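You operate a simulated robot arm through the tools that you are given. There is no shell and no other tool. Be economical: measure what you need, move in short steps, check, and stop when the job is done.

The job below is to be done with a simulated two-armed robot. You get a single attempt, and the scene is never put back.

TASK
Take the thinner bottle on the end of the steel bench by the winding machine and put it away on the shelf under the printer. Put the mesh screen marked "50" from the top of the steel bench in the grey bin with a handle and the mesh screen that says "20" on the front of the test table. Stack the small bobbin labelled "L207" from the top of the steel bench on top of the small bobbin labelled "L205". Any order will do. Set down upright: thinner bottle.

The check looks at the end state, three seconds after you hand in, the way a careful person would. Anything else that was tipped, shoved, dropped, spilled or broken makes it a failure.

THE ROBOT
Two 7-joint arms with three-finger grippers on one trunk, on a base that drives. Base frame: it is fixed to the floor where the robot stands at the start and does not move with it; the origin is under the middle of the robot, x ahead of it, y to its left, z up; the surface under the hand at the start is at about z = 0.7. Lengths are in m, angles in degrees, forces in N, time in s.
The left shoulder is at the start at [0.07, 0.165, 1.013], the right one opposite. With the tool pointing down near the work surface each hand reaches from about 0.38 to 0.88 m from the robot's upright axis, wherever it stands, measured 20 degrees to its own side. Places, roughly: front of the TEST table (17x44 cm) [-4.52, -0.46, 0.78]; shelf under the printer [3.4, 6.9, 0.6]; small bobbin [0.25, -1.75, 0.75]. Payload 3.91 kg a hand.
The TCP of each hand is the grasp point between the finger pads, 0.03 m short of the fingertips. In the tool frame z runs along the fingers and y along their closing line. The gripper opens to 0.116 m. The gripper's body begins 0.073 m behind the TCP.
Orientation is that of the tool frame in the base frame, as a unit quaternion [w, x, y, z]. With the fingers straight down and closing along the base's y, the tool's x points along the base's -x, its y along +y and its z along -z.

THE INTERFACE
- The arms move only by the tool servo_tool. It takes "left_moves", "right_moves" or both (then of equal length, played together; a hand with none holds still); each is a list of rows, each a list of 7 numbers: the shift along the tool's x, y, z in m, then the turn, a rotation vector about the tool's x, y, z in degrees, then the finger opening in m, from 0 to 0.116. In form: [[x, y, z, ax, ay, az, jaw], ...]. A call has 1 to 12 rows; each row is the pose to reach, as a shift and turn from the pose commanded when the call began, along the tool's axes at that moment. Each row takes 0.2 s and may step no farther than 0.05 m and 8.6 degrees from the row before; otherwise, or with a gripper value out of range, the whole call is refused. A pose out of reach is approached as far as the arm can. The call stops where the force on the tool passes 40 N (or 10 N more than at its start, if that is more) or the arm is blocked; 0.2 s more then pass. Each finger travels about 0.153 m/s and halts on what it meets, pressing with about 41 N; the grip force reading is that of the motor and also rises with nothing between the fingers. The clock runs only during rows and for 0.2 s after the last one: add rows that repeat a pose to give the fingers time. It gives the time, the measured TCP pose, the force on the tool (base axes), the opening and the grip force at its end, in the units of the frame above (readings bear some noise), with the torque about the TCP (base axes, N m) and any sound that the robot's microphone picked up.
- Cameras (640 x 400 px; columns grow to the right, rows downward): "scene" is now at [0.1115, -0.0331, 1.3316]; the picture's right is [-0.33, -0.94, 0.00], its down [-0.66, 0.23, -0.72] and it looks along [0.68, -0.24, -0.70] (base axes); focal length 285 px, centre (320, 200). "left" rides on the left gripper at [0.075, 0.017, -0.088] in its tool frame; the picture's right is [-0.22, 0.97, 0.00], its down [-0.70, -0.16, -0.70] and it looks along [-0.68, -0.16, 0.71] (tool axes); focal length 247 px, centre (320, 200). "right" rides on the right gripper at [0.052, 0.056, -0.088] in its tool frame; the picture's right is [-0.73, 0.68, 0.00], its down [-0.49, -0.52, -0.70] and it looks along [-0.48, -0.51, 0.71] (tool axes); focal length 247 px, centre (320, 200). There is no depth. A picture from a camera that has moved, and an enlarged one, comes with that camera's place and axes in the base frame and with its lens. The place of the scene camera against the robot may be out by one fixed shift of up to 0.025 m in any direction.
- camera(camera): a new picture of that camera. It takes no simulated time.
- slide_trunk(by): slides the trunk up (or, below 0, down) by that many m; the arms and the scene camera ride with it, the base frame stays. It gives what a move gives, with no picture.
- roll_base(legs): drives the robot by 1 to 6 legs, each [ahead, left, turn to the left] in m, m and degrees, along the robot's own axes; the way and the turn of a leg run together, so that a leg with both is an arc; at most 1.5 m and 180 degrees a leg. The arms and the cameras ride along, it lands a little off, and it stops where it bumps. It gives what a move gives.
- head_to(pan, tilt): turns the head with the scene camera to pan (to the left, within 86 degrees either way) and tilt (down, from -29 to 69), counted from straight ahead of the robot. It gives what a move gives.
- zoom(camera, box): a new picture of the part [left, top, right, bottom] of that camera's present view, enlarged. It takes no simulated time.
- close_job(): hands the job in; it is judged then, once.

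Go step by step. Nothing tells you exact positions but the pictures and the camera data: compare them with the known pose of the tool, close in by small moves and look again before you grip or let go. The budget is 165 turns and 138 pictures, counting those below and the enlarged ones. Unless the task says otherwise, let go and move clear before handing in.

The tools are called after "Request:" as name(argument=value, ...) on one line, values as JSON. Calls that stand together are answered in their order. servo_tool: Moves the arms, as the interface text tells. Its arguments: {"type":"object","properties":{"left_moves":{"type":"array","items":{"type":"array","items":{"type":"number"}}},"right_moves":{"type":"array","items":{"type":"array","items":{"type":"number"}}}},"required":[]} The other tools are called the same way: slide_trunk (by) slides the trunk up or down; roll_base (legs) drives the base; head_to (pan, tilt) turns the head that bears the scene camera; camera (camera) takes a picture; zoom (camera, box) takes an enlarged picture of a part of a camera's view; close_job () hands the job in.

At the start:

```text
time: 0.0
left_ee_pos: [0.5422, 0.1107, 0.9737]
left_tcp_rot: [0.0, 0.0, 1.0, 0.0]
left_wrist_force: [-0.1, 0.3, 0.1]
left_moment: [-0.01, 0.04, 0.0]
left_width: 0.116
left_grip_force: 0.0
right_ee_pos: [0.5899, -0.3946, 0.994]
right_tcp_rot: [0.0, 0.0, 1.0, 0.0]
right_wrist_force: [-0.2, 0.0, -0.7]
right_moment: [0.0, -0.02, -0.01]
right_width: 0.1162
right_grip_force: 0.0
trunk travel left (down, up): [-0.55, 0.29]
robot x, y, heading: [-0.0046, 0.0012, 0.0]
head pan, tilt: [-19.3, 44.1]
```

scene: 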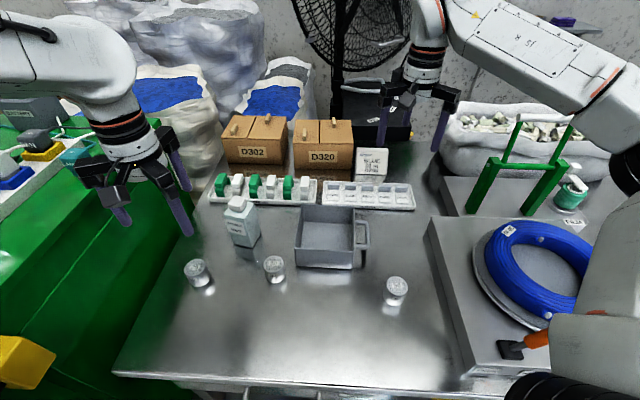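
right: 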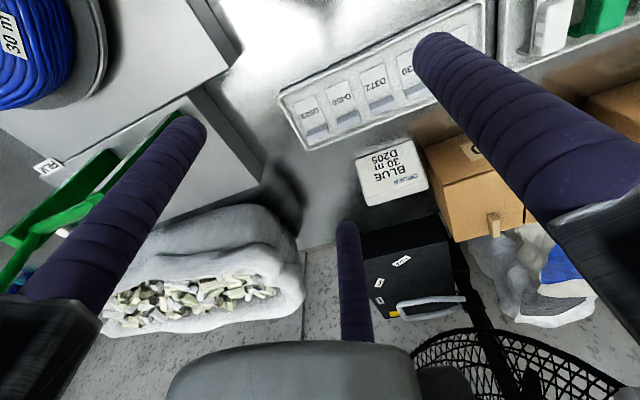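
left: 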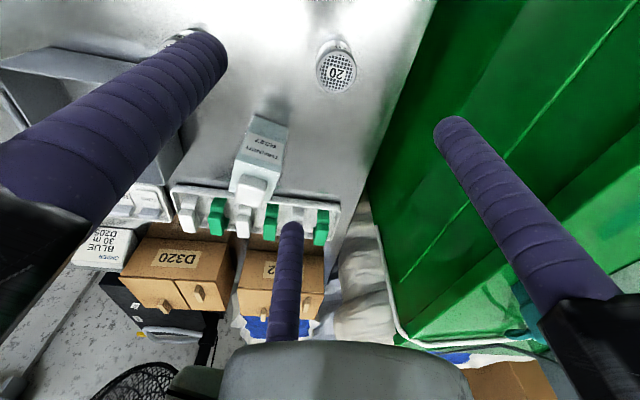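

I see three small mesh screens, a grey bin with a handle and a bottle on the bench in front. I'll enlarge the details to read the labels.

Request:
zoom(camera="scene", box=[160, 160, 440, 335])

Request:
zoom(camera="scene", box=[440, 100, 640, 225])

Request:
head_to(pan=-75, tilt=25)

Request:
camera(camera="scene")

Request:
head_to(pan=70, tilt=20)

Request:
camera(camera="scene")

```text
2.29 times, centred on (300, 248) of scene
camera zoom: at [0.1115, -0.0331, 1.3316], right [-0.33, -0.94, 0.0], down [-0.66, 0.23, -0.72], along [0.68, -0.24, -0.7], focal length 651 px, centre (366, 91)
```

zoom: 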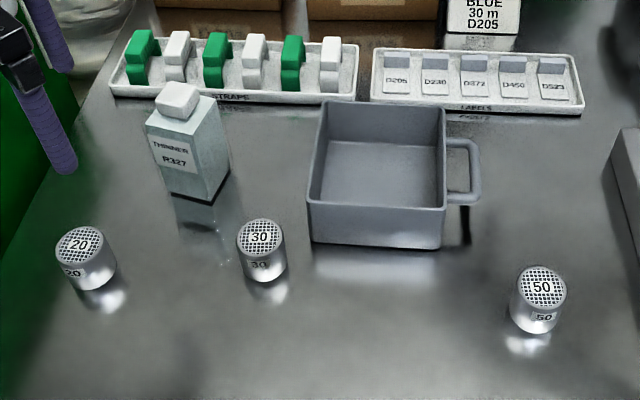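

```text
3.20 times, centred on (540, 162) of scene
camera zoom: at [0.1115, -0.0331, 1.3316], right [-0.33, -0.94, 0.0], down [-0.66, 0.23, -0.72], along [0.68, -0.24, -0.7], focal length 912 px, centre (-384, 320)
```

zoom: 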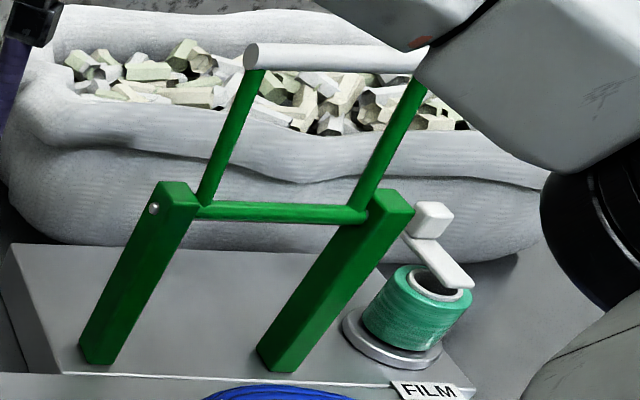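

```text
time: 1.2
left_ee_pos: [0.5423, 0.1115, 0.9729]
left_tcp_rot: [0.0, 0.0, 1.0, -0.001]
left_wrist_force: [-0.2, 0.1, 0.3]
left_moment: [-0.02, 0.02, 0.01]
left_width: 0.1162
left_grip_force: 0.0
right_ee_pos: [0.5913, -0.3942, 0.9941]
right_tcp_rot: [0.0, -0.001, 1.0, 0.0]
right_wrist_force: [-0.6, -0.6, 0.8]
right_moment: [0.01, -0.02, 0.0]
right_width: 0.1159
right_grip_force: 0.3
trunk travel left (down, up): [-0.55, 0.29]
robot x, y, heading: [-0.0002, 0.0016, 0.1]
head pan, tilt: [-75.0, 25.0]
```

```text
132 pictures are left
camera scene: at [0.0579, -0.095, 1.3608], right [-0.97, -0.26, 0.0], down [-0.11, 0.41, -0.91], along [0.24, -0.88, -0.42], focal length 285 px, centre (320, 200)
```

scene: 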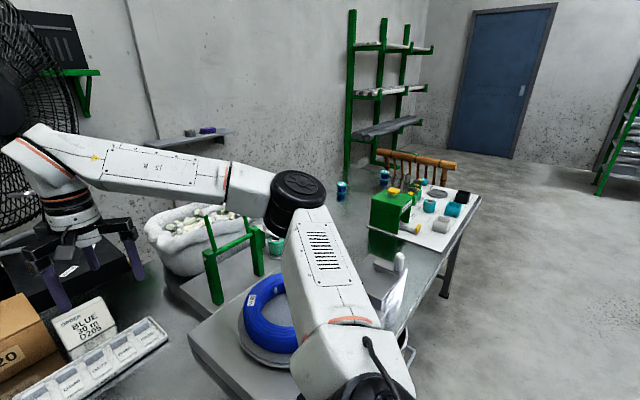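

```text
time: 3.5
left_ee_pos: [0.5445, 0.1108, 0.9728]
left_tcp_rot: [0.001, 0.0, 1.0, 0.0]
left_wrist_force: [0.2, 0.0, 0.2]
left_moment: [-0.02, -0.03, 0.02]
left_width: 0.1157
left_grip_force: 0.1
right_ee_pos: [0.591, -0.3958, 0.9939]
right_tcp_rot: [0.0, 0.0, 1.0, 0.001]
right_wrist_force: [0.3, -0.2, 0.1]
right_moment: [0.0, 0.0, 0.02]
right_width: 0.1159
right_grip_force: 0.0
trunk travel left (down, up): [-0.55, 0.29]
robot x, y, heading: [0.0029, -0.0001, -0.0]
head pan, tilt: [70.0, 20.0]
```

```text
131 pictures are left
camera scene: at [0.0659, 0.0815, 1.369], right [0.94, -0.34, 0.0], down [-0.12, -0.32, -0.94], along [0.32, 0.88, -0.34], focal length 285 px, centre (320, 200)
```

scene: 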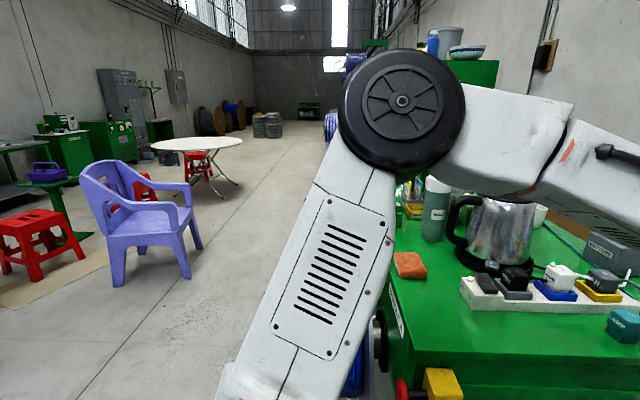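

The bottle in front reads "THINNER R327", and further along the bench to my right is a green device with small items. I'll look at that closer.

Request:
head_to(pan=-86, tilt=30)

Request:
camera(camera="scene")

Request:
zoom(camera="scene", box=[240, 80, 440, 205])

```text
time: 6.0
left_ee_pos: [0.5426, 0.1115, 0.9724]
left_tcp_rot: [0.0, 0.0, 1.0, -0.001]
left_wrist_force: [0.2, 0.1, 0.4]
left_moment: [-0.02, -0.03, -0.01]
left_width: 0.1161
left_grip_force: 0.0
right_ee_pos: [0.5903, -0.3946, 0.9934]
right_tcp_rot: [0.0, 0.0, 1.0, 0.0]
right_wrist_force: [0.5, 0.3, 0.0]
right_moment: [0.01, -0.03, -0.03]
right_width: 0.1161
right_grip_force: 0.1
trunk travel left (down, up): [-0.55, 0.29]
robot x, y, heading: [-0.0014, 0.002, 0.1]
head pan, tilt: [-85.9, 30.0]
```

```text
130 pictures are left
camera scene: at [0.0405, -0.0962, 1.3529], right [-1.0, -0.07, 0.0], down [-0.04, 0.5, -0.87], along [0.06, -0.86, -0.5], focal length 285 px, centre (320, 200)
```

scene: 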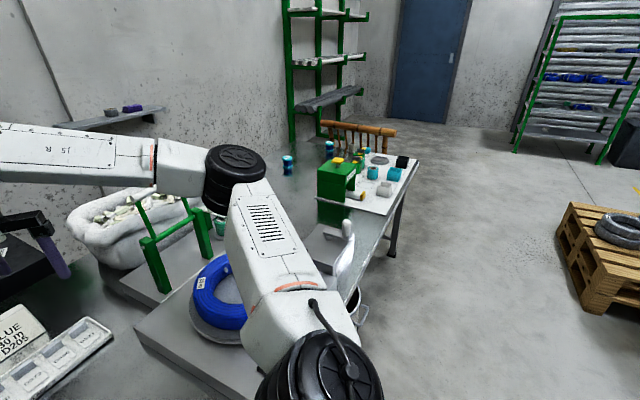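

```text
3.20 times, centred on (340, 142) of scene
camera zoom: at [0.0405, -0.0962, 1.3529], right [-1.0, -0.07, 0.0], down [-0.04, 0.5, -0.87], along [0.06, -0.86, -0.5], focal length 912 px, centre (256, 384)
```

zoom: 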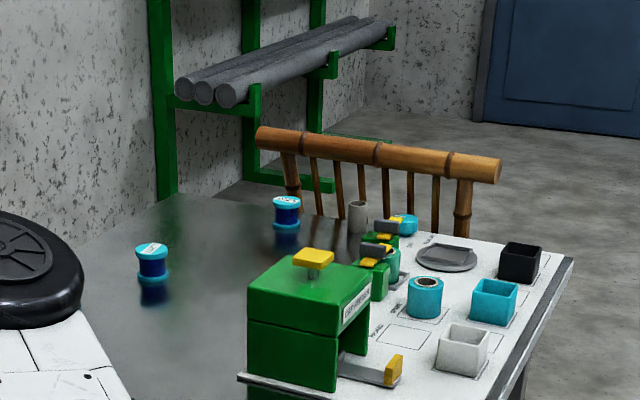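

The screens, bin and bottle are in front; both bobbins sit further along the bench near y≈-1.7. I start with screen "50" near (0.36, -0.305), using the right hand.

Request:
head_to(pan=-19.3, tilt=50)

Request:
servo_tool(right_moves=[[0.038, 0.015, 0, 0, 0, 0, 0.08], [0.076, 0.03, 0.02, 0, 0, 0, 0.08], [0.114, 0.045, 0.04, 0, 0, 0, 0.08], [0.152, 0.06, 0.06, 0, 0, 0, 0.08], [0.19, 0.075, 0.08, 0, 0, 0, 0.08], [0.228, 0.09, 0.1, 0, 0, 0, 0.08], [0.228, 0.09, 0.1, 0, 0, 0, 0.08]])

Request:
camera(camera="scene")

Request:
camera(camera="right")

```text
time: 7.3
left_ee_pos: [0.5427, 0.1121, 0.9729]
left_tcp_rot: [0.001, 0.0, 1.0, 0.0]
left_wrist_force: [0.6, 0.1, -0.1]
left_moment: [-0.01, -0.01, -0.03]
left_width: 0.1158
left_grip_force: 0.1
right_ee_pos: [0.5892, -0.3947, 0.9942]
right_tcp_rot: [-0.001, -0.001, 1.0, 0.0]
right_wrist_force: [-0.4, 0.0, -0.2]
right_moment: [-0.02, 0.01, 0.01]
right_width: 0.116
right_grip_force: 0.2
trunk travel left (down, up): [-0.55, 0.29]
robot x, y, heading: [-0.0008, 0.0001, 0.1]
head pan, tilt: [-19.3, 50.0]
```

```text
time: 8.9
left_ee_pos: [0.5417, 0.1102, 0.9734]
left_tcp_rot: [0.0, 0.0, 1.0, 0.0]
left_wrist_force: [0.2, -0.2, -0.3]
left_moment: [-0.04, -0.04, -0.02]
left_width: 0.116
left_grip_force: 0.1
right_ee_pos: [0.3924, -0.2944, 0.9217]
right_tcp_rot: [0.006, -0.001, 1.0, -0.007]
right_wrist_force: [0.5, 0.0, -5.4]
right_moment: [0.02, 0.01, -0.04]
right_width: 0.0802
right_grip_force: 0.1
right hand out of reach, approached as far as the arm can: row 6, 7
trunk travel left (down, up): [-0.55, 0.29]
robot x, y, heading: [0.0012, -0.0017, -0.0]
head pan, tilt: [-19.3, 50.0]
```

```text
128 pictures are left
camera scene: at [0.1065, -0.0321, 1.3233], right [-0.33, -0.94, 0.0], down [-0.72, 0.25, -0.64], along [0.61, -0.21, -0.77], focal length 285 px, centre (320, 200)
```

scene: 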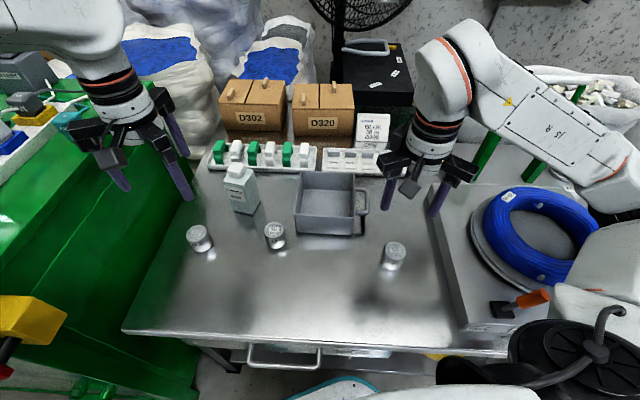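

```text
127 pictures are left
camera right: at [0.3366, -0.237, 1.0096], right [0.73, 0.68, 0.0], down [0.48, -0.51, 0.71], along [0.49, -0.52, -0.7], focal length 247 px, centre (320, 200)
```

right: 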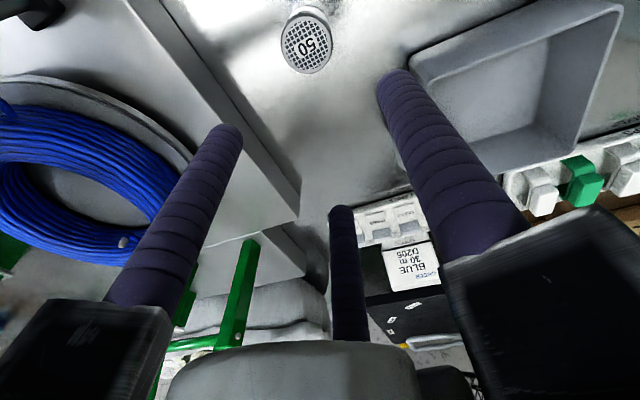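

Screen 50 is at about (0.37, -0.29) and too near for the arm. I back the base off a bit, then line up.

Request:
roll_base(legs=[[-0.13, 0, 0]])

Request:
camera(camera="right")

```text
time: 10.2
left_ee_pos: [0.4115, 0.1117, 0.9749]
left_tcp_rot: [0.0, -0.002, 1.0, 0.0]
left_wrist_force: [-1.1, 0.6, 0.3]
left_moment: [-0.04, -0.01, -0.03]
left_width: 0.116
left_grip_force: 0.0
right_ee_pos: [0.2593, -0.2939, 0.9153]
right_tcp_rot: [-0.005, -0.003, 1.0, -0.007]
right_wrist_force: [0.0, 0.5, 0.0]
right_moment: [0.0, -0.02, 0.0]
right_width: 0.0799
right_grip_force: 0.0
trunk travel left (down, up): [-0.55, 0.29]
robot x, y, heading: [-0.1302, 0.0014, 0.0]
head pan, tilt: [-19.3, 50.0]
```

```text
126 pictures are left
camera right: at [0.2064, -0.2362, 1.0043], right [0.73, 0.68, -0.02], down [0.5, -0.51, 0.7], along [0.47, -0.52, -0.71], focal length 247 px, centre (320, 200)
```

right: 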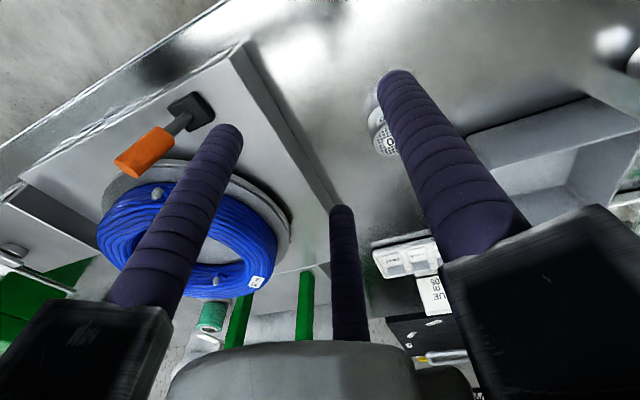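

Now I move the right hand above screen 50.

Request:
servo_tool(right_moves=[[-0.04, 0.001, 0, 0, 0, 0, 0.09], [-0.08, 0.002, 0.02, 0, 0, 0, 0.09], [-0.111, 0.003, 0.05, 0, 0, 0, 0.09], [-0.111, 0.003, 0.05, 0, 0, 0, 0.09]])

Request:
camera(camera="right")

Request:
camera(camera="scene")

```text
time: 11.2
left_ee_pos: [0.4113, 0.1121, 0.9741]
left_tcp_rot: [0.001, -0.001, 1.0, 0.0]
left_wrist_force: [-0.8, 0.7, 0.4]
left_moment: [0.02, -0.01, 0.0]
left_width: 0.116
left_grip_force: 0.0
right_ee_pos: [0.3709, -0.2921, 0.865]
right_tcp_rot: [-0.004, -0.002, 1.0, -0.007]
right_wrist_force: [-0.3, 0.2, 0.2]
right_moment: [0.0, -0.02, 0.01]
right_width: 0.0899
right_grip_force: 0.2
trunk travel left (down, up): [-0.55, 0.29]
robot x, y, heading: [-0.1281, 0.0021, 0.3]
head pan, tilt: [-19.3, 50.0]
```

```text
125 pictures are left
camera right: at [0.3175, -0.2341, 0.9529], right [0.73, 0.68, -0.02], down [0.5, -0.51, 0.7], along [0.47, -0.52, -0.71], focal length 247 px, centre (320, 200)
```

right: 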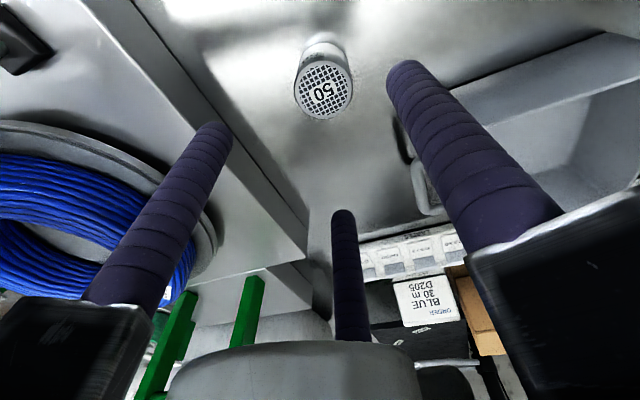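

```text
124 pictures are left
camera scene: at [-0.0243, -0.0313, 1.3235], right [-0.33, -0.94, 0.0], down [-0.72, 0.25, -0.64], along [0.61, -0.21, -0.77], focal length 285 px, centre (320, 200)
```

scene: 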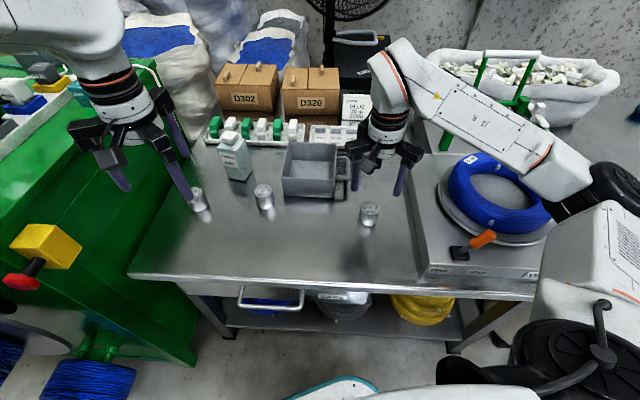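

Triangulation puts the top of screen 50 at (0.370, -0.292, 0.74), directly under the hand. I descend and grip.

Request:
servo_tool(right_moves=[[0, 0, 0.045, 0, 0, 0, 0.09], [0, 0, 0.09, 0, 0, 0, 0.09], [0, 0, 0.128, 0, 0, 0, 0.09], [0, 0, 0.128, 0, 0, 0, 0.09]])

Request:
camera(camera="right")

Request:
zoom(camera="scene", box=[280, 130, 480, 255])

```text
time: 12.2
left_ee_pos: [0.4122, 0.1109, 0.9738]
left_tcp_rot: [0.0, -0.001, 1.0, 0.0]
left_wrist_force: [-0.4, -1.3, 0.1]
left_moment: [0.0, -0.02, -0.03]
left_width: 0.1159
left_grip_force: 0.0
right_ee_pos: [0.3687, -0.2938, 0.7387]
right_tcp_rot: [-0.005, -0.001, 1.0, -0.007]
right_wrist_force: [-0.4, -0.5, 0.5]
right_moment: [0.01, 0.01, 0.02]
right_width: 0.0899
right_grip_force: 0.1
trunk travel left (down, up): [-0.55, 0.29]
robot x, y, heading: [-0.1308, -0.0019, 0.3]
head pan, tilt: [-19.3, 50.0]
```

```text
123 pictures are left
camera right: at [0.3163, -0.236, 0.8257], right [0.73, 0.68, -0.02], down [0.49, -0.51, 0.7], along [0.47, -0.52, -0.71], focal length 247 px, centre (320, 200)
```

right: 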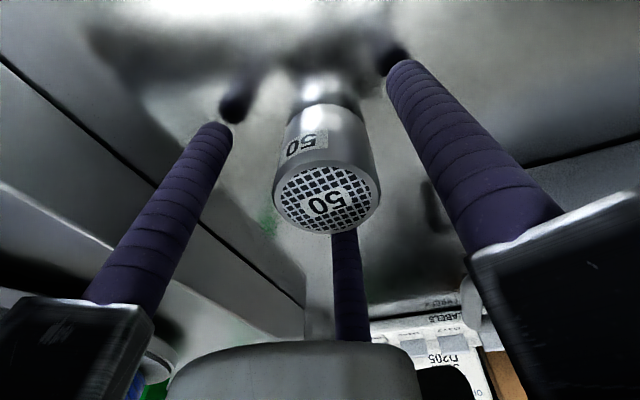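

```text
3.20 times, centred on (380, 192) of scene
camera zoom: at [-0.0232, -0.0314, 1.3236], right [-0.33, -0.94, 0.0], down [-0.72, 0.25, -0.64], along [0.61, -0.21, -0.77], focal length 912 px, centre (128, 224)
```

zoom: 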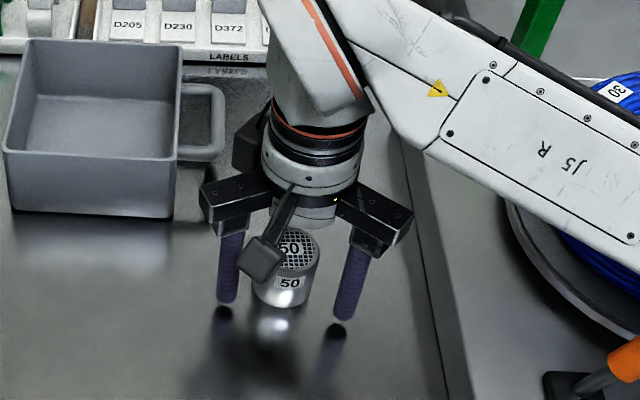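

The screen is between the fingers. Close, then lift.

Request:
servo_tool(right_moves=[[0, 0, 0, 0, 0, 0, 0.03], [0, 0, 0, 0, 0, 0, 0.03], [0, 0, 0, 0, 0, 0, 0.03], [0, 0, -0.04, 0, 0, 0, 0.03], [0, 0, -0.08, 0, 0, 0, 0.03], [0, 0, -0.12, 0, 0, 0, 0.03], [0, 0, -0.12, 0, 0, 0, 0.03]])

Request:
camera(camera="right")

Request:
camera(camera="scene")

```text
time: 13.8
left_ee_pos: [0.4128, 0.1102, 0.973]
left_tcp_rot: [0.001, -0.001, 1.0, -0.001]
left_wrist_force: [-0.1, -0.2, 0.3]
left_moment: [0.0, 0.01, 0.01]
left_width: 0.1163
left_grip_force: 0.1
right_ee_pos: [0.3706, -0.2902, 0.8561]
right_tcp_rot: [-0.005, -0.001, 1.0, -0.008]
right_wrist_force: [-0.5, 0.2, -0.6]
right_moment: [0.0, 0.03, 0.01]
right_width: 0.03
right_grip_force: 0.0
trunk travel left (down, up): [-0.55, 0.29]
robot x, y, heading: [-0.1261, -0.0017, 0.2]
head pan, tilt: [-19.3, 50.0]
```

```text
121 pictures are left
camera right: at [0.3183, -0.2334, 0.9446], right [0.73, 0.68, -0.02], down [0.5, -0.51, 0.7], along [0.47, -0.52, -0.71], focal length 247 px, centre (320, 200)
```

right: 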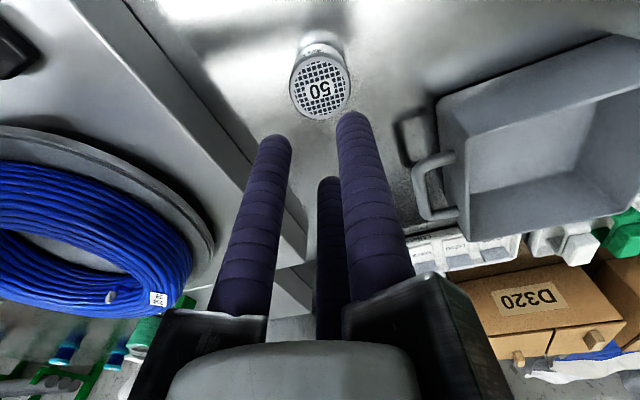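

```text
120 pictures are left
camera scene: at [-0.0231, -0.0318, 1.3233], right [-0.33, -0.94, 0.0], down [-0.72, 0.25, -0.64], along [0.61, -0.21, -0.77], focal length 285 px, centre (320, 200)
```

scene: 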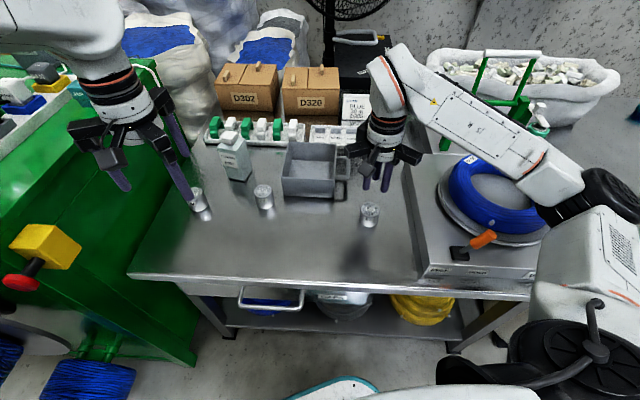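

The fingers closed to 0.03 without holding anything, and the screen still stands where it was. I'll go back down, a little deeper, and close without lifting to see what happens.

Request:
servo_tool(right_moves=[[0, 0, 0, 0, 0, 0, 0.1], [-0.002, -0.002, 0, 0, 0, 0, 0.1], [-0.002, -0.002, 0.045, 0, 0, 0, 0.1], [-0.002, -0.002, 0.09, 0, 0, 0, 0.1], [-0.002, -0.002, 0.125, 0, 0, 0, 0.1], [-0.002, -0.002, 0.125, 0, 0, 0, 0.1], [-0.002, -0.002, 0.125, 0, 0, 0, 0.06], [-0.002, -0.002, 0.125, 0, 0, 0, 0.04], [-0.002, -0.002, 0.125, 0, 0, 0, 0.02], [-0.002, -0.002, 0.125, 0, 0, 0, 0.02]])

Request:
camera(camera="right")

Request:
zoom(camera="scene", box=[280, 130, 480, 255])

```text
time: 16.0
left_ee_pos: [0.4128, 0.111, 0.9741]
left_tcp_rot: [0.0, -0.001, 1.0, 0.0]
left_wrist_force: [0.2, -0.2, -0.2]
left_moment: [0.01, 0.0, -0.01]
left_width: 0.116
left_grip_force: 0.0
right_ee_pos: [0.373, -0.2963, 0.7341]
right_tcp_rot: [-0.003, -0.002, 1.0, -0.007]
right_wrist_force: [1.6, -0.9, 2.9]
right_moment: [-0.05, -0.05, -0.01]
right_width: 0.0481
right_grip_force: 41.1
trunk travel left (down, up): [-0.55, 0.29]
robot x, y, heading: [-0.1297, 0.0004, 0.1]
head pan, tilt: [-19.3, 50.0]
```

```text
119 pictures are left
camera right: at [0.3196, -0.2394, 0.8214], right [0.73, 0.68, -0.02], down [0.49, -0.51, 0.7], along [0.47, -0.52, -0.71], focal length 247 px, centre (320, 200)
```

right: 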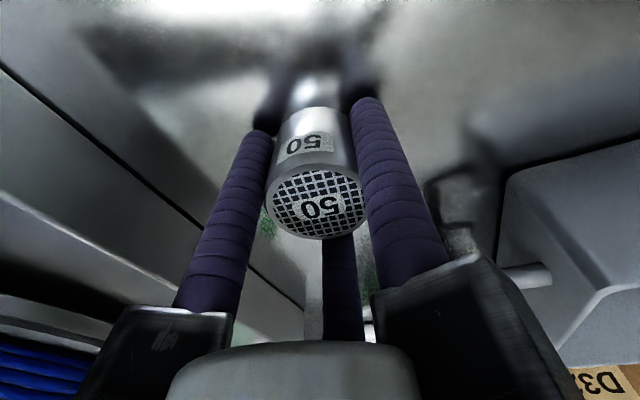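

```text
3.20 times, centred on (380, 192) of scene
camera zoom: at [-0.0234, -0.0317, 1.3238], right [-0.33, -0.94, 0.0], down [-0.72, 0.25, -0.64], along [0.61, -0.21, -0.77], focal length 912 px, centre (128, 224)
```

zoom: 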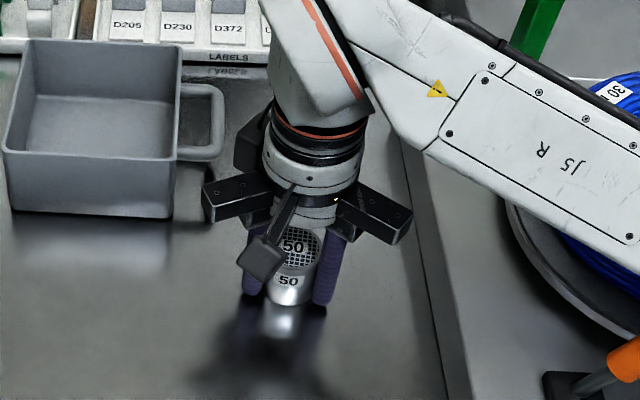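

Now it holds at 0.048 with 41 N. I lift slowly and check.

Request:
servo_tool(right_moves=[[0, 0, 0, 0, 0, 0, 0.02], [0, 0, -0.005, 0, 0, 0, 0.02], [0, 0, -0.01, 0, 0, 0, 0.02], [0, 0, -0.02, 0, 0, 0, 0.02], [0, 0, -0.03, 0, 0, 0, 0.02]])

Request:
camera(camera="right")

```text
time: 17.2
left_ee_pos: [0.4118, 0.1113, 0.9732]
left_tcp_rot: [0.0, -0.001, 1.0, 0.0]
left_wrist_force: [-0.8, 0.2, -0.1]
left_moment: [0.03, 0.03, -0.03]
left_width: 0.1161
left_grip_force: 0.1
right_ee_pos: [0.3718, -0.2932, 0.7601]
right_tcp_rot: [-0.006, -0.002, 1.0, -0.007]
right_wrist_force: [0.5, 0.3, -1.8]
right_moment: [0.0, 0.01, -0.01]
right_width: 0.0479
right_grip_force: 40.6
trunk travel left (down, up): [-0.55, 0.29]
robot x, y, heading: [-0.1305, 0.0011, -0.1]
head pan, tilt: [-19.3, 50.0]
```

```text
117 pictures are left
camera right: at [0.3188, -0.2363, 0.8491], right [0.73, 0.69, -0.02], down [0.5, -0.51, 0.7], along [0.47, -0.52, -0.71], focal length 247 px, centre (320, 200)
```

right: 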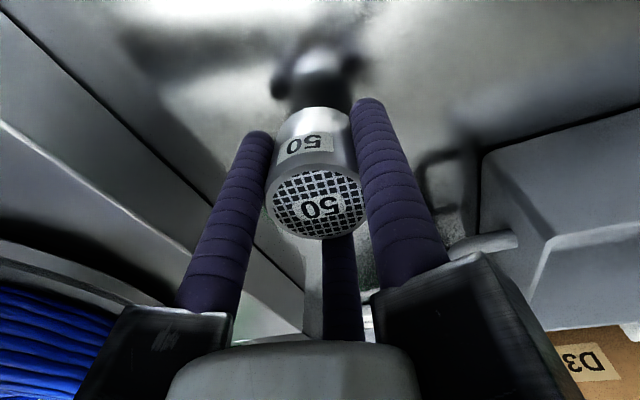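

It holds well. The bin's centre is near (0.57, -0.20) with its rim near z 0.77; I carry the screen above it.

Request:
servo_tool(right_moves=[[0, 0, -0.03, 0, 0, 0, 0.02], [0, 0, -0.06, 0, 0, 0, 0.02], [0, 0, -0.09, 0, 0, 0, 0.02], [0, 0, -0.12, 0, 0, 0, 0.02], [-0.03, 0.014, -0.12, 0, 0, 0, 0.02], [-0.06, 0.028, -0.12, 0, 0, 0, 0.02], [-0.09, 0.042, -0.12, 0, 0, 0, 0.02], [-0.12, 0.056, -0.12, 0, 0, 0, 0.02], [-0.15, 0.07, -0.12, 0, 0, 0, 0.02], [-0.18, 0.084, -0.12, 0, 0, 0, 0.02], [-0.199, 0.093, -0.12, 0, 0, 0, 0.02], [-0.199, 0.093, -0.12, 0, 0, 0, 0.02]])

Request:
camera(camera="right")

Request:
zoom(camera="scene", box=[220, 100, 420, 225])

```text
time: 19.8
left_ee_pos: [0.4119, 0.1104, 0.9726]
left_tcp_rot: [0.0, -0.001, 1.0, 0.001]
left_wrist_force: [0.3, -0.3, 0.0]
left_moment: [0.01, 0.02, -0.04]
left_width: 0.1161
left_grip_force: 0.0
right_ee_pos: [0.5714, -0.1985, 0.8787]
right_tcp_rot: [-0.006, -0.003, 1.0, -0.007]
right_wrist_force: [0.6, 0.3, -0.8]
right_moment: [-0.01, -0.04, -0.02]
right_width: 0.0479
right_grip_force: 41.3
trunk travel left (down, up): [-0.55, 0.29]
robot x, y, heading: [-0.132, -0.0031, 0.2]
head pan, tilt: [-19.3, 50.0]
```

```text
116 pictures are left
camera right: at [0.5186, -0.1419, 0.9667], right [0.73, 0.68, -0.02], down [0.5, -0.51, 0.7], along [0.47, -0.52, -0.71], focal length 247 px, centre (320, 200)
```

right: 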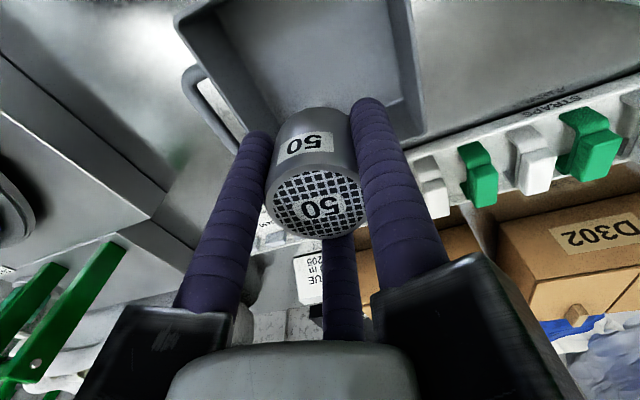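

```text
3.20 times, centred on (320, 162) of scene
camera zoom: at [-0.0233, -0.0317, 1.3234], right [-0.33, -0.94, 0.0], down [-0.72, 0.25, -0.64], along [0.61, -0.21, -0.77], focal length 912 px, centre (320, 320)
```

zoom: 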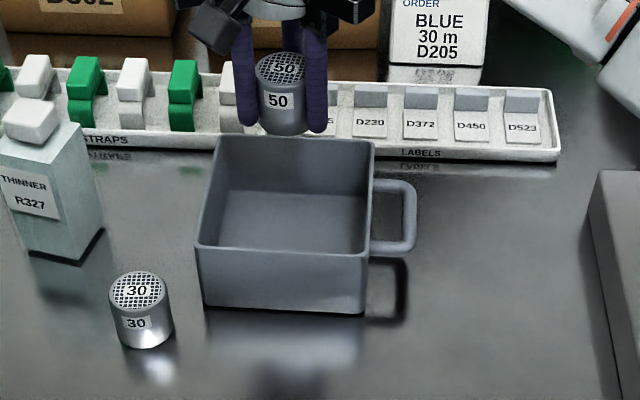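

The screen is over the bin. I descend partway into it and look.

Request:
servo_tool(right_moves=[[0, 0, 0.03, 0, 0, 0, 0.02], [0, 0, 0.06, 0, 0, 0, 0.02], [0, 0, 0.085, 0, 0, 0, 0.02], [0, 0, 0.11, 0, 0, 0, 0.02], [0, 0, 0.12, 0, 0, 0, 0.02]])

Request:
camera(camera="right")

Request:
zoom(camera="scene", box=[220, 100, 420, 225])

```text
time: 21.0
left_ee_pos: [0.4126, 0.1121, 0.9723]
left_tcp_rot: [0.001, -0.001, 1.0, 0.0]
left_wrist_force: [0.1, 0.3, 0.2]
left_moment: [0.01, 0.01, -0.02]
left_width: 0.116
left_grip_force: 0.1
right_ee_pos: [0.5706, -0.2022, 0.7584]
right_tcp_rot: [-0.005, -0.002, 1.0, -0.006]
right_wrist_force: [0.4, 0.2, -2.0]
right_moment: [0.01, 0.02, -0.02]
right_width: 0.0477
right_grip_force: 40.8
trunk travel left (down, up): [-0.55, 0.29]
robot x, y, heading: [-0.1296, -0.0012, 0.1]
head pan, tilt: [-19.3, 50.0]
```

```text
114 pictures are left
camera right: at [0.5177, -0.1435, 0.8464], right [0.73, 0.68, -0.02], down [0.5, -0.51, 0.7], along [0.47, -0.52, -0.71], focal length 247 px, centre (320, 200)
```

right: 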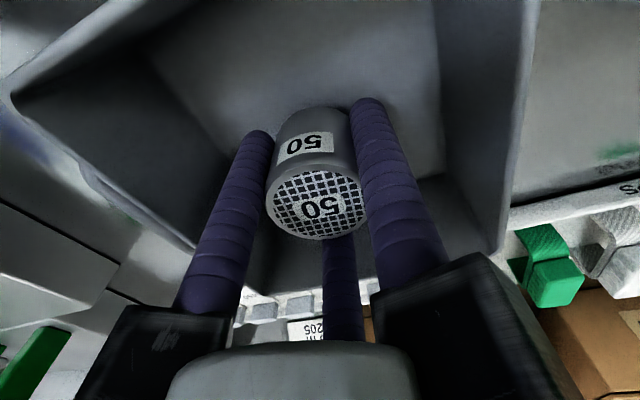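

```text
3.20 times, centred on (320, 162) of scene
camera zoom: at [-0.023, -0.0313, 1.3234], right [-0.33, -0.94, 0.0], down [-0.72, 0.25, -0.64], along [0.61, -0.21, -0.77], focal length 912 px, centre (320, 320)
```

zoom: 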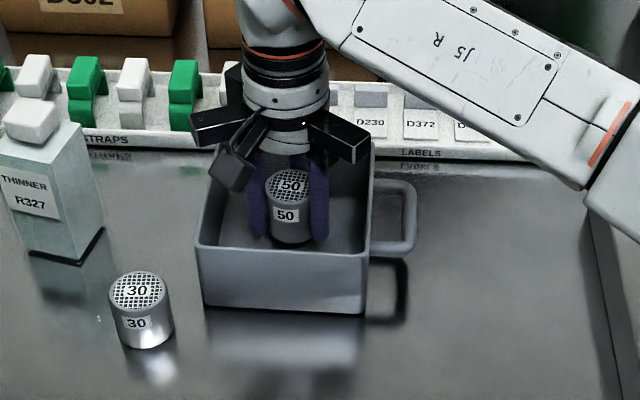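

The screen is centred inside the bin. A few more mm down, then release slightly.

Request:
servo_tool(right_moves=[[0, 0, 0.006, 0, 0, 0, 0.02], [0, 0, 0.012, 0, 0, 0, 0.02], [0, 0, 0.012, 0, 0, 0, 0.02]])

```text
time: 21.8
left_ee_pos: [0.4138, 0.1119, 0.973]
left_tcp_rot: [0.0, -0.002, 1.0, 0.0]
left_wrist_force: [-0.3, -0.2, -0.1]
left_moment: [-0.01, 0.01, -0.01]
left_width: 0.1159
left_grip_force: 0.1
right_ee_pos: [0.5698, -0.1999, 0.7466]
right_tcp_rot: [-0.005, -0.003, 1.0, -0.007]
right_wrist_force: [0.9, -1.1, -1.2]
right_moment: [-0.04, 0.02, -0.02]
right_width: 0.0482
right_grip_force: 40.8
trunk travel left (down, up): [-0.55, 0.29]
robot x, y, heading: [-0.128, -0.0034, 0.2]
head pan, tilt: [-19.3, 50.0]
```

Request:
servo_tool(right_moves=[[0, 0, 0.003, 0, 0, 0, 0.02], [0, 0, 0.006, 0, 0, 0, 0.02], [0, 0, 0.006, 0, 0, 0, 0.02]])

```text
time: 22.6
left_ee_pos: [0.4128, 0.1118, 0.9725]
left_tcp_rot: [0.0, 0.0, 1.0, -0.001]
left_wrist_force: [0.0, 0.0, 0.4]
left_moment: [0.03, 0.01, 0.0]
left_width: 0.1162
left_grip_force: 0.1
right_ee_pos: [0.5705, -0.2007, 0.7395]
right_tcp_rot: [-0.004, -0.002, 1.0, -0.008]
right_wrist_force: [-1.1, -0.9, -2.6]
right_moment: [0.01, 0.04, 0.03]
right_width: 0.0479
right_grip_force: 40.8
trunk travel left (down, up): [-0.55, 0.29]
robot x, y, heading: [-0.128, 0.0008, 0.0]
head pan, tilt: [-19.3, 50.0]
```

No contact yet; I feel further down by a few mm.

Request:
servo_tool(right_moves=[[0, 0, 0.003, 0, 0, 0, 0.02], [0, 0, 0.005, 0, 0, 0, 0.02], [0, 0, 0.005, 0, 0, 0, 0.02]])

Request:
camera(camera="right")

```text
time: 23.4
left_ee_pos: [0.4117, 0.1114, 0.9747]
left_tcp_rot: [0.001, 0.0, 1.0, 0.0]
left_wrist_force: [-0.1, 0.3, 0.0]
left_moment: [0.02, 0.02, 0.01]
left_width: 0.1159
left_grip_force: 0.0
right_ee_pos: [0.5696, -0.1998, 0.7385]
right_tcp_rot: [-0.002, -0.001, 1.0, -0.007]
right_wrist_force: [3.3, -2.7, 15.9]
right_moment: [-0.12, -0.1, 0.0]
right_width: 0.0477
right_grip_force: 40.7
trunk travel left (down, up): [-0.55, 0.29]
robot x, y, heading: [-0.1294, 0.0011, 0.2]
head pan, tilt: [-19.3, 50.0]
```

```text
112 pictures are left
camera right: at [0.5166, -0.1433, 0.8263], right [0.73, 0.68, -0.01], down [0.49, -0.51, 0.7], along [0.48, -0.52, -0.71], focal length 247 px, centre (320, 200)
```

right: 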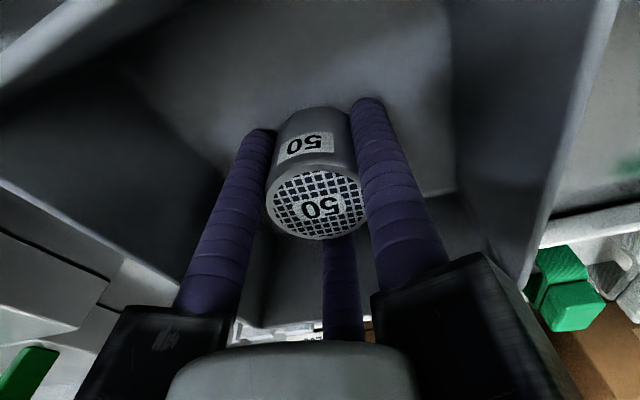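

Contact with the bin floor. Release and rise.

Request:
servo_tool(right_moves=[[0, 0, -0.003, 0, 0, 0, 0.072], [0, 0, -0.003, 0, 0, 0, 0.072], [0, 0, -0.04, 0, 0, 0, 0.072], [0, 0, -0.08, 0, 0, 0, 0.072], [0, 0, -0.12, 0, 0, 0, 0.072], [0, 0, -0.16, 0, 0, 0, 0.072], [0, 0, -0.2, 0, 0, 0, 0.1]])

Request:
zoom(camera="scene", box=[170, 100, 420, 256])

```text
time: 25.0
left_ee_pos: [0.4112, 0.1115, 0.9728]
left_tcp_rot: [0.001, -0.001, 1.0, -0.001]
left_wrist_force: [0.3, 0.0, -0.6]
left_moment: [0.0, 0.02, 0.0]
left_width: 0.1161
left_grip_force: 0.0
right_ee_pos: [0.5715, -0.1976, 0.9353]
right_tcp_rot: [-0.006, -0.002, 1.0, -0.006]
right_wrist_force: [0.3, 0.5, -0.8]
right_moment: [-0.05, -0.03, -0.01]
right_width: 0.0997
right_grip_force: 0.0
trunk travel left (down, up): [-0.55, 0.29]
robot x, y, heading: [-0.134, -0.0014, 0.0]
head pan, tilt: [-19.3, 50.0]
```

```text
2.56 times, centred on (295, 178) of scene
camera zoom: at [-0.0242, -0.0307, 1.3234], right [-0.33, -0.94, 0.0], down [-0.72, 0.25, -0.64], along [0.61, -0.21, -0.77], focal length 730 px, centre (384, 256)
```

zoom: 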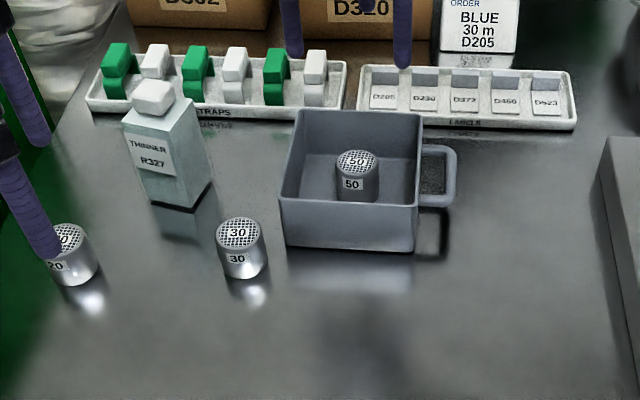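

The 50 screen sits upright in the bin. Next the left hand goes above screen 20 near (0.565, 0.126), with a clearance check against the green machine.

Request:
servo_tool(left_moves=[[-0.04, 0.004, 0.02, 0, 0, 0, 0.1], [-0.08, 0.008, 0.04, 0, 0, 0, 0.09], [-0.12, 0.012, 0.07, 0, 0, 0, 0.08], [-0.153, 0.015, 0.1, 0, 0, 0, 0.08], [-0.153, 0.015, 0.1, 0, 0, 0, 0.08]])

Request:
camera(camera="left")

Request:
camera(camera="scene")

```text
refused: row 3 steps farther than a row can; nothing moved
```

```text
110 pictures are left
camera left: at [0.3374, 0.1302, 1.0614], right [0.22, 0.97, 0.0], down [0.7, -0.16, 0.7], along [0.68, -0.16, -0.71], focal length 247 px, centre (320, 200)
```

left: 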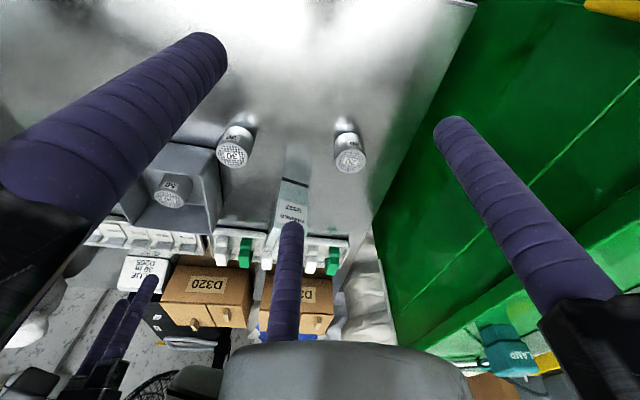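

```text
109 pictures are left
camera scene: at [-0.0242, -0.0307, 1.3234], right [-0.33, -0.94, 0.0], down [-0.72, 0.25, -0.64], along [0.61, -0.21, -0.77], focal length 285 px, centre (320, 200)
```

scene: 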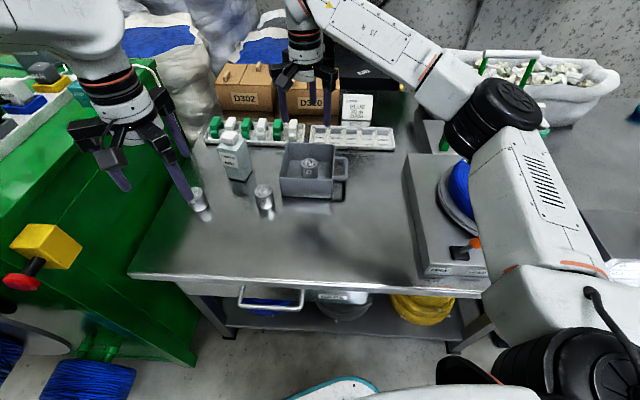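

Edge of the green machine is about 0.10 m from screen 20. I'll turn the left hand so that no finger points at it while I go above.

Request:
servo_tool(left_moves=[[-0.03, 0.003, 0.02, 0, 0, -7, 0.1], [-0.06, 0.006, 0.04, 0, 0, -14, 0.09], [-0.09, 0.009, 0.06, 0, 0, -21, 0.08], [-0.12, 0.012, 0.08, 0, 0, -28, 0.08], [-0.153, 0.015, 0.1, 0, 0, -35, 0.08], [-0.153, 0.015, 0.1, 0, 0, -35, 0.08]])

Request:
camera(camera="left")

Request:
camera(camera="scene")

```text
time: 26.4
left_ee_pos: [0.5634, 0.1274, 0.8738]
left_tcp_rot: [0.001, -0.302, 0.953, 0.0]
left_wrist_force: [-0.1, 0.0, 0.1]
left_moment: [-0.04, -0.07, 0.01]
left_width: 0.08
left_grip_force: 0.1
right_ee_pos: [0.5705, -0.1977, 0.9372]
right_tcp_rot: [-0.005, -0.003, 1.0, -0.007]
right_wrist_force: [0.1, 0.6, 0.5]
right_moment: [0.02, 0.0, 0.0]
right_width: 0.0997
right_grip_force: 0.0
trunk travel left (down, up): [-0.55, 0.29]
robot x, y, heading: [-0.1283, 0.0, -0.1]
head pan, tilt: [-19.3, 50.0]
```

```text
108 pictures are left
camera left: at [0.4932, 0.0993, 0.962], right [-0.38, 0.93, 0.0], down [0.66, 0.27, 0.7], along [0.65, 0.26, -0.71], focal length 247 px, centre (320, 200)
```

left: 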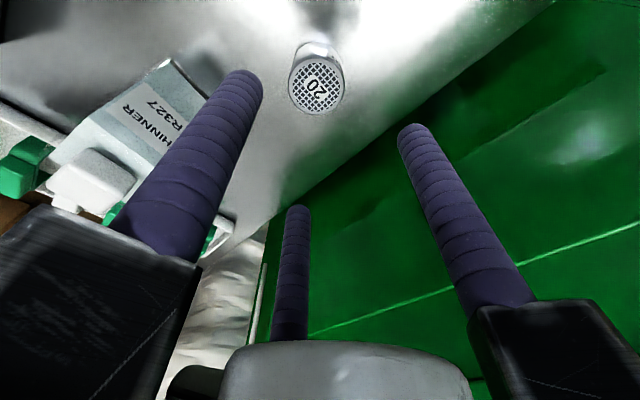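

```text
107 pictures are left
camera scene: at [-0.0245, -0.0312, 1.3235], right [-0.33, -0.94, 0.0], down [-0.72, 0.25, -0.64], along [0.61, -0.21, -0.77], focal length 285 px, centre (320, 200)
```

scene: 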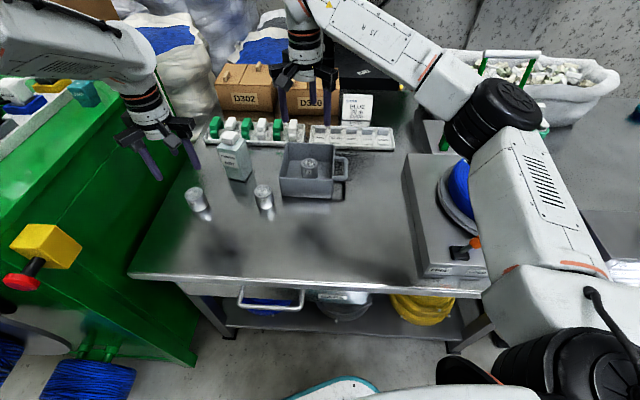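

Screen 20 is at about (0.563, 0.123). I centre and descend.

Request:
servo_tool(left_moves=[[0.002, -0.003, 0.03, 0, 0, 0, 0.08], [0.002, -0.003, 0.06, 0, 0, 0, 0.08], [0.002, -0.003, 0.09, 0, 0, 0, 0.08], [0.002, -0.003, 0.12, 0, 0, 0, 0.08], [0.002, -0.003, 0.14, 0, 0, 0, 0.08], [0.002, -0.003, 0.14, 0, 0, 0, 0.08]])

Request:
camera(camera="left")

```text
time: 27.8
left_ee_pos: [0.5669, 0.1234, 0.734]
left_tcp_rot: [0.0, -0.302, 0.953, 0.0]
left_wrist_force: [0.3, 0.3, -0.4]
left_moment: [0.0, -0.01, 0.01]
left_width: 0.0801
left_grip_force: 0.1
right_ee_pos: [0.5718, -0.1974, 0.9356]
right_tcp_rot: [-0.005, -0.003, 1.0, -0.007]
right_wrist_force: [0.4, 0.0, -0.1]
right_moment: [-0.03, -0.03, -0.02]
right_width: 0.1
right_grip_force: 0.0
trunk travel left (down, up): [-0.55, 0.29]
robot x, y, heading: [-0.132, 0.0033, 0.1]
head pan, tilt: [-19.3, 50.0]
```

```text
106 pictures are left
camera left: at [0.4948, 0.0958, 0.8215], right [-0.38, 0.93, 0.0], down [0.66, 0.27, 0.7], along [0.65, 0.26, -0.71], focal length 247 px, centre (320, 200)
```

left: 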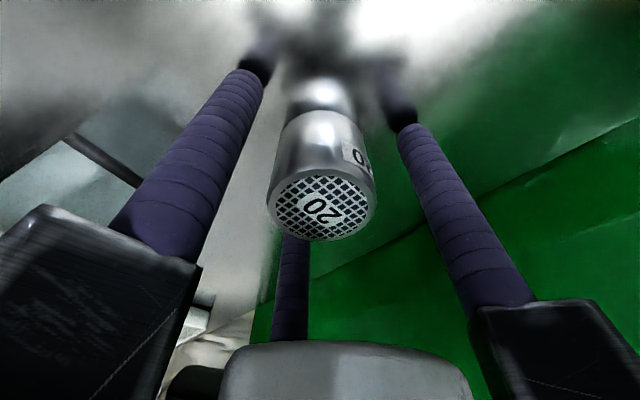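

Centred. Close, wait, then lift slowly.

Request:
servo_tool(left_moves=[[0, 0, 0, 0, 0, 0, 0.06], [0, 0, 0, 0, 0, 0, 0.04], [0, 0, 0, 0, 0, 0, 0.02], [0, 0, 0, 0, 0, 0, 0.02], [0, 0, 0, 0, 0, 0, 0.02], [0, 0, -0.005, 0, 0, 0, 0.02], [0, 0, -0.01, 0, 0, 0, 0.02], [0, 0, -0.02, 0, 0, 0, 0.02], [0, 0, -0.04, 0, 0, 0, 0.02], [0, 0, -0.06, 0, 0, 0, 0.02], [0, 0, -0.09, 0, 0, 0, 0.02], [0, 0, -0.12, 0, 0, 0, 0.02]])

Request:
camera(camera="left")

```text
time: 30.4
left_ee_pos: [0.5642, 0.1247, 0.8553]
left_tcp_rot: [0.0, -0.302, 0.953, 0.0]
left_wrist_force: [-0.1, 0.1, -1.7]
left_moment: [-0.01, -0.02, 0.02]
left_width: 0.0476
left_grip_force: 40.8
right_ee_pos: [0.5706, -0.1975, 0.9349]
right_tcp_rot: [-0.005, -0.002, 1.0, -0.007]
right_wrist_force: [-0.1, 0.6, -0.2]
right_moment: [0.02, -0.01, 0.0]
right_width: 0.0999
right_grip_force: 0.0
trunk travel left (down, up): [-0.55, 0.29]
robot x, y, heading: [-0.128, -0.0015, -0.1]
head pan, tilt: [-19.3, 50.0]
```

```text
105 pictures are left
camera left: at [0.4942, 0.0951, 0.9426], right [-0.38, 0.93, 0.0], down [0.66, 0.27, 0.7], along [0.65, 0.26, -0.71], focal length 247 px, centre (320, 200)
```

left: 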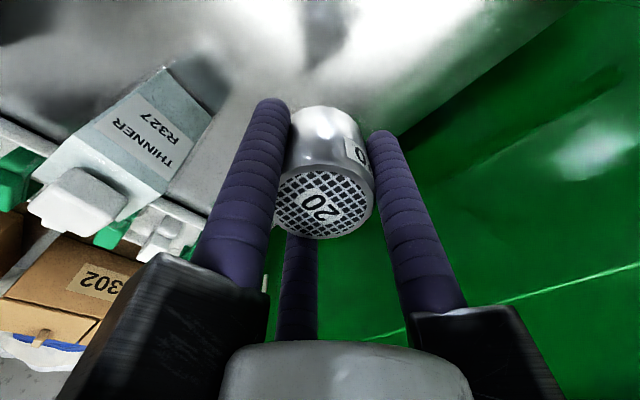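

Screen 20 is held in the left hand. I tuck the hands in, back away, and turn right about 22° to face the bench squarely before strafing to the bobbins.

Request:
servo_tool(left_moves=[[0.02, 0.01, -0.03, 0, 0, 0, 0.02], [0.05, 0.02, -0.05, 0, 0, 0, 0.02], [0.08, 0.03, -0.08, 0, 0, 0, 0.02], [0.11, 0.03, -0.11, 0, 0, 0, 0.02], [0.14, 0.03, -0.14, 0, 0, 0, 0.02]], right_moves=[[0.03, 0, -0.02, 0, 0, 0, 0.1], [0.06, 0, -0.04, 0, 0, 0, 0.1], [0.09, 0, -0.06, 0, 0, 0, 0.1], [0.12, -0.02, -0.07, 0, 0, 0, 0.1], [0.12, -0.04, -0.08, 0, 0, 0, 0.1]])

Request:
roll_base(legs=[[-0.25, 0, 0], [0, 0, -22.5]])

Request:
head_to(pan=-60, tilt=35)

Request:
camera(camera="scene")

```text
time: 31.6
left_ee_pos: [0.4309, 0.0661, 0.9962]
left_tcp_rot: [0.001, -0.302, 0.953, 0.0]
left_wrist_force: [-0.9, -0.3, -0.9]
left_moment: [-0.01, -0.03, -0.01]
left_width: 0.0478
left_grip_force: 40.7
right_ee_pos: [0.4506, -0.2367, 1.0163]
right_tcp_rot: [-0.005, -0.002, 1.0, -0.006]
right_wrist_force: [-0.5, 0.7, 0.4]
right_moment: [-0.04, -0.03, 0.03]
right_width: 0.1
right_grip_force: 0.0
trunk travel left (down, up): [-0.55, 0.29]
robot x, y, heading: [-0.1283, 0.0019, -0.0]
head pan, tilt: [-19.3, 50.0]
```

```text
time: 34.6
left_ee_pos: [0.165, -0.156, 0.994]
left_tcp_rot: [0.0, -0.107, 0.994, 0.0]
left_wrist_force: [0.5, -1.2, -0.4]
left_moment: [-0.02, -0.02, 0.01]
left_width: 0.0477
left_grip_force: 40.7
right_ee_pos: [0.0646, -0.4443, 1.0156]
right_tcp_rot: [-0.006, 0.195, 0.981, -0.006]
right_wrist_force: [0.3, 0.1, -0.5]
right_moment: [0.02, 0.0, -0.01]
right_width: 0.1
right_grip_force: 0.1
trunk travel left (down, up): [-0.55, 0.29]
robot x, y, heading: [-0.3763, 0.0038, -22.8]
head pan, tilt: [-19.3, 50.0]
```

```text
time: 35.7
left_ee_pos: [0.1648, -0.1558, 0.9936]
left_tcp_rot: [0.001, -0.109, 0.994, 0.0]
left_wrist_force: [0.3, 0.5, -1.6]
left_moment: [-0.01, 0.01, 0.03]
left_width: 0.0479
left_grip_force: 40.8
right_ee_pos: [0.0649, -0.4422, 1.0157]
right_tcp_rot: [-0.007, 0.195, 0.981, -0.006]
right_wrist_force: [-0.7, -0.9, -0.4]
right_moment: [-0.03, -0.02, -0.03]
right_width: 0.0998
right_grip_force: 0.0
trunk travel left (down, up): [-0.55, 0.29]
robot x, y, heading: [-0.3803, 0.0024, -22.8]
head pan, tilt: [-60.0, 35.0]
```

```text
104 pictures are left
camera scene: at [-0.339, -0.1129, 1.3451], right [-0.99, -0.13, 0.0], down [-0.07, 0.57, -0.82], along [0.1, -0.81, -0.57], focal length 285 px, centre (320, 200)
```

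scene: 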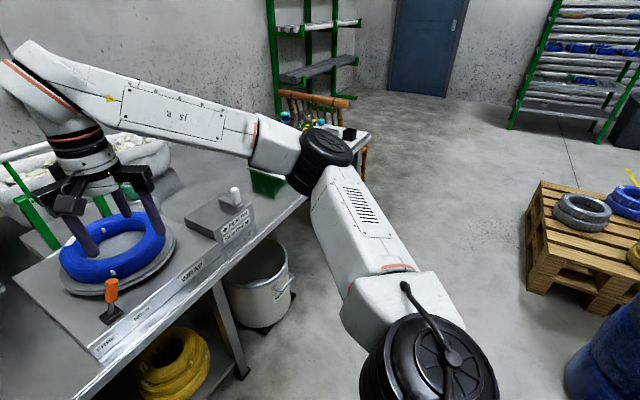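

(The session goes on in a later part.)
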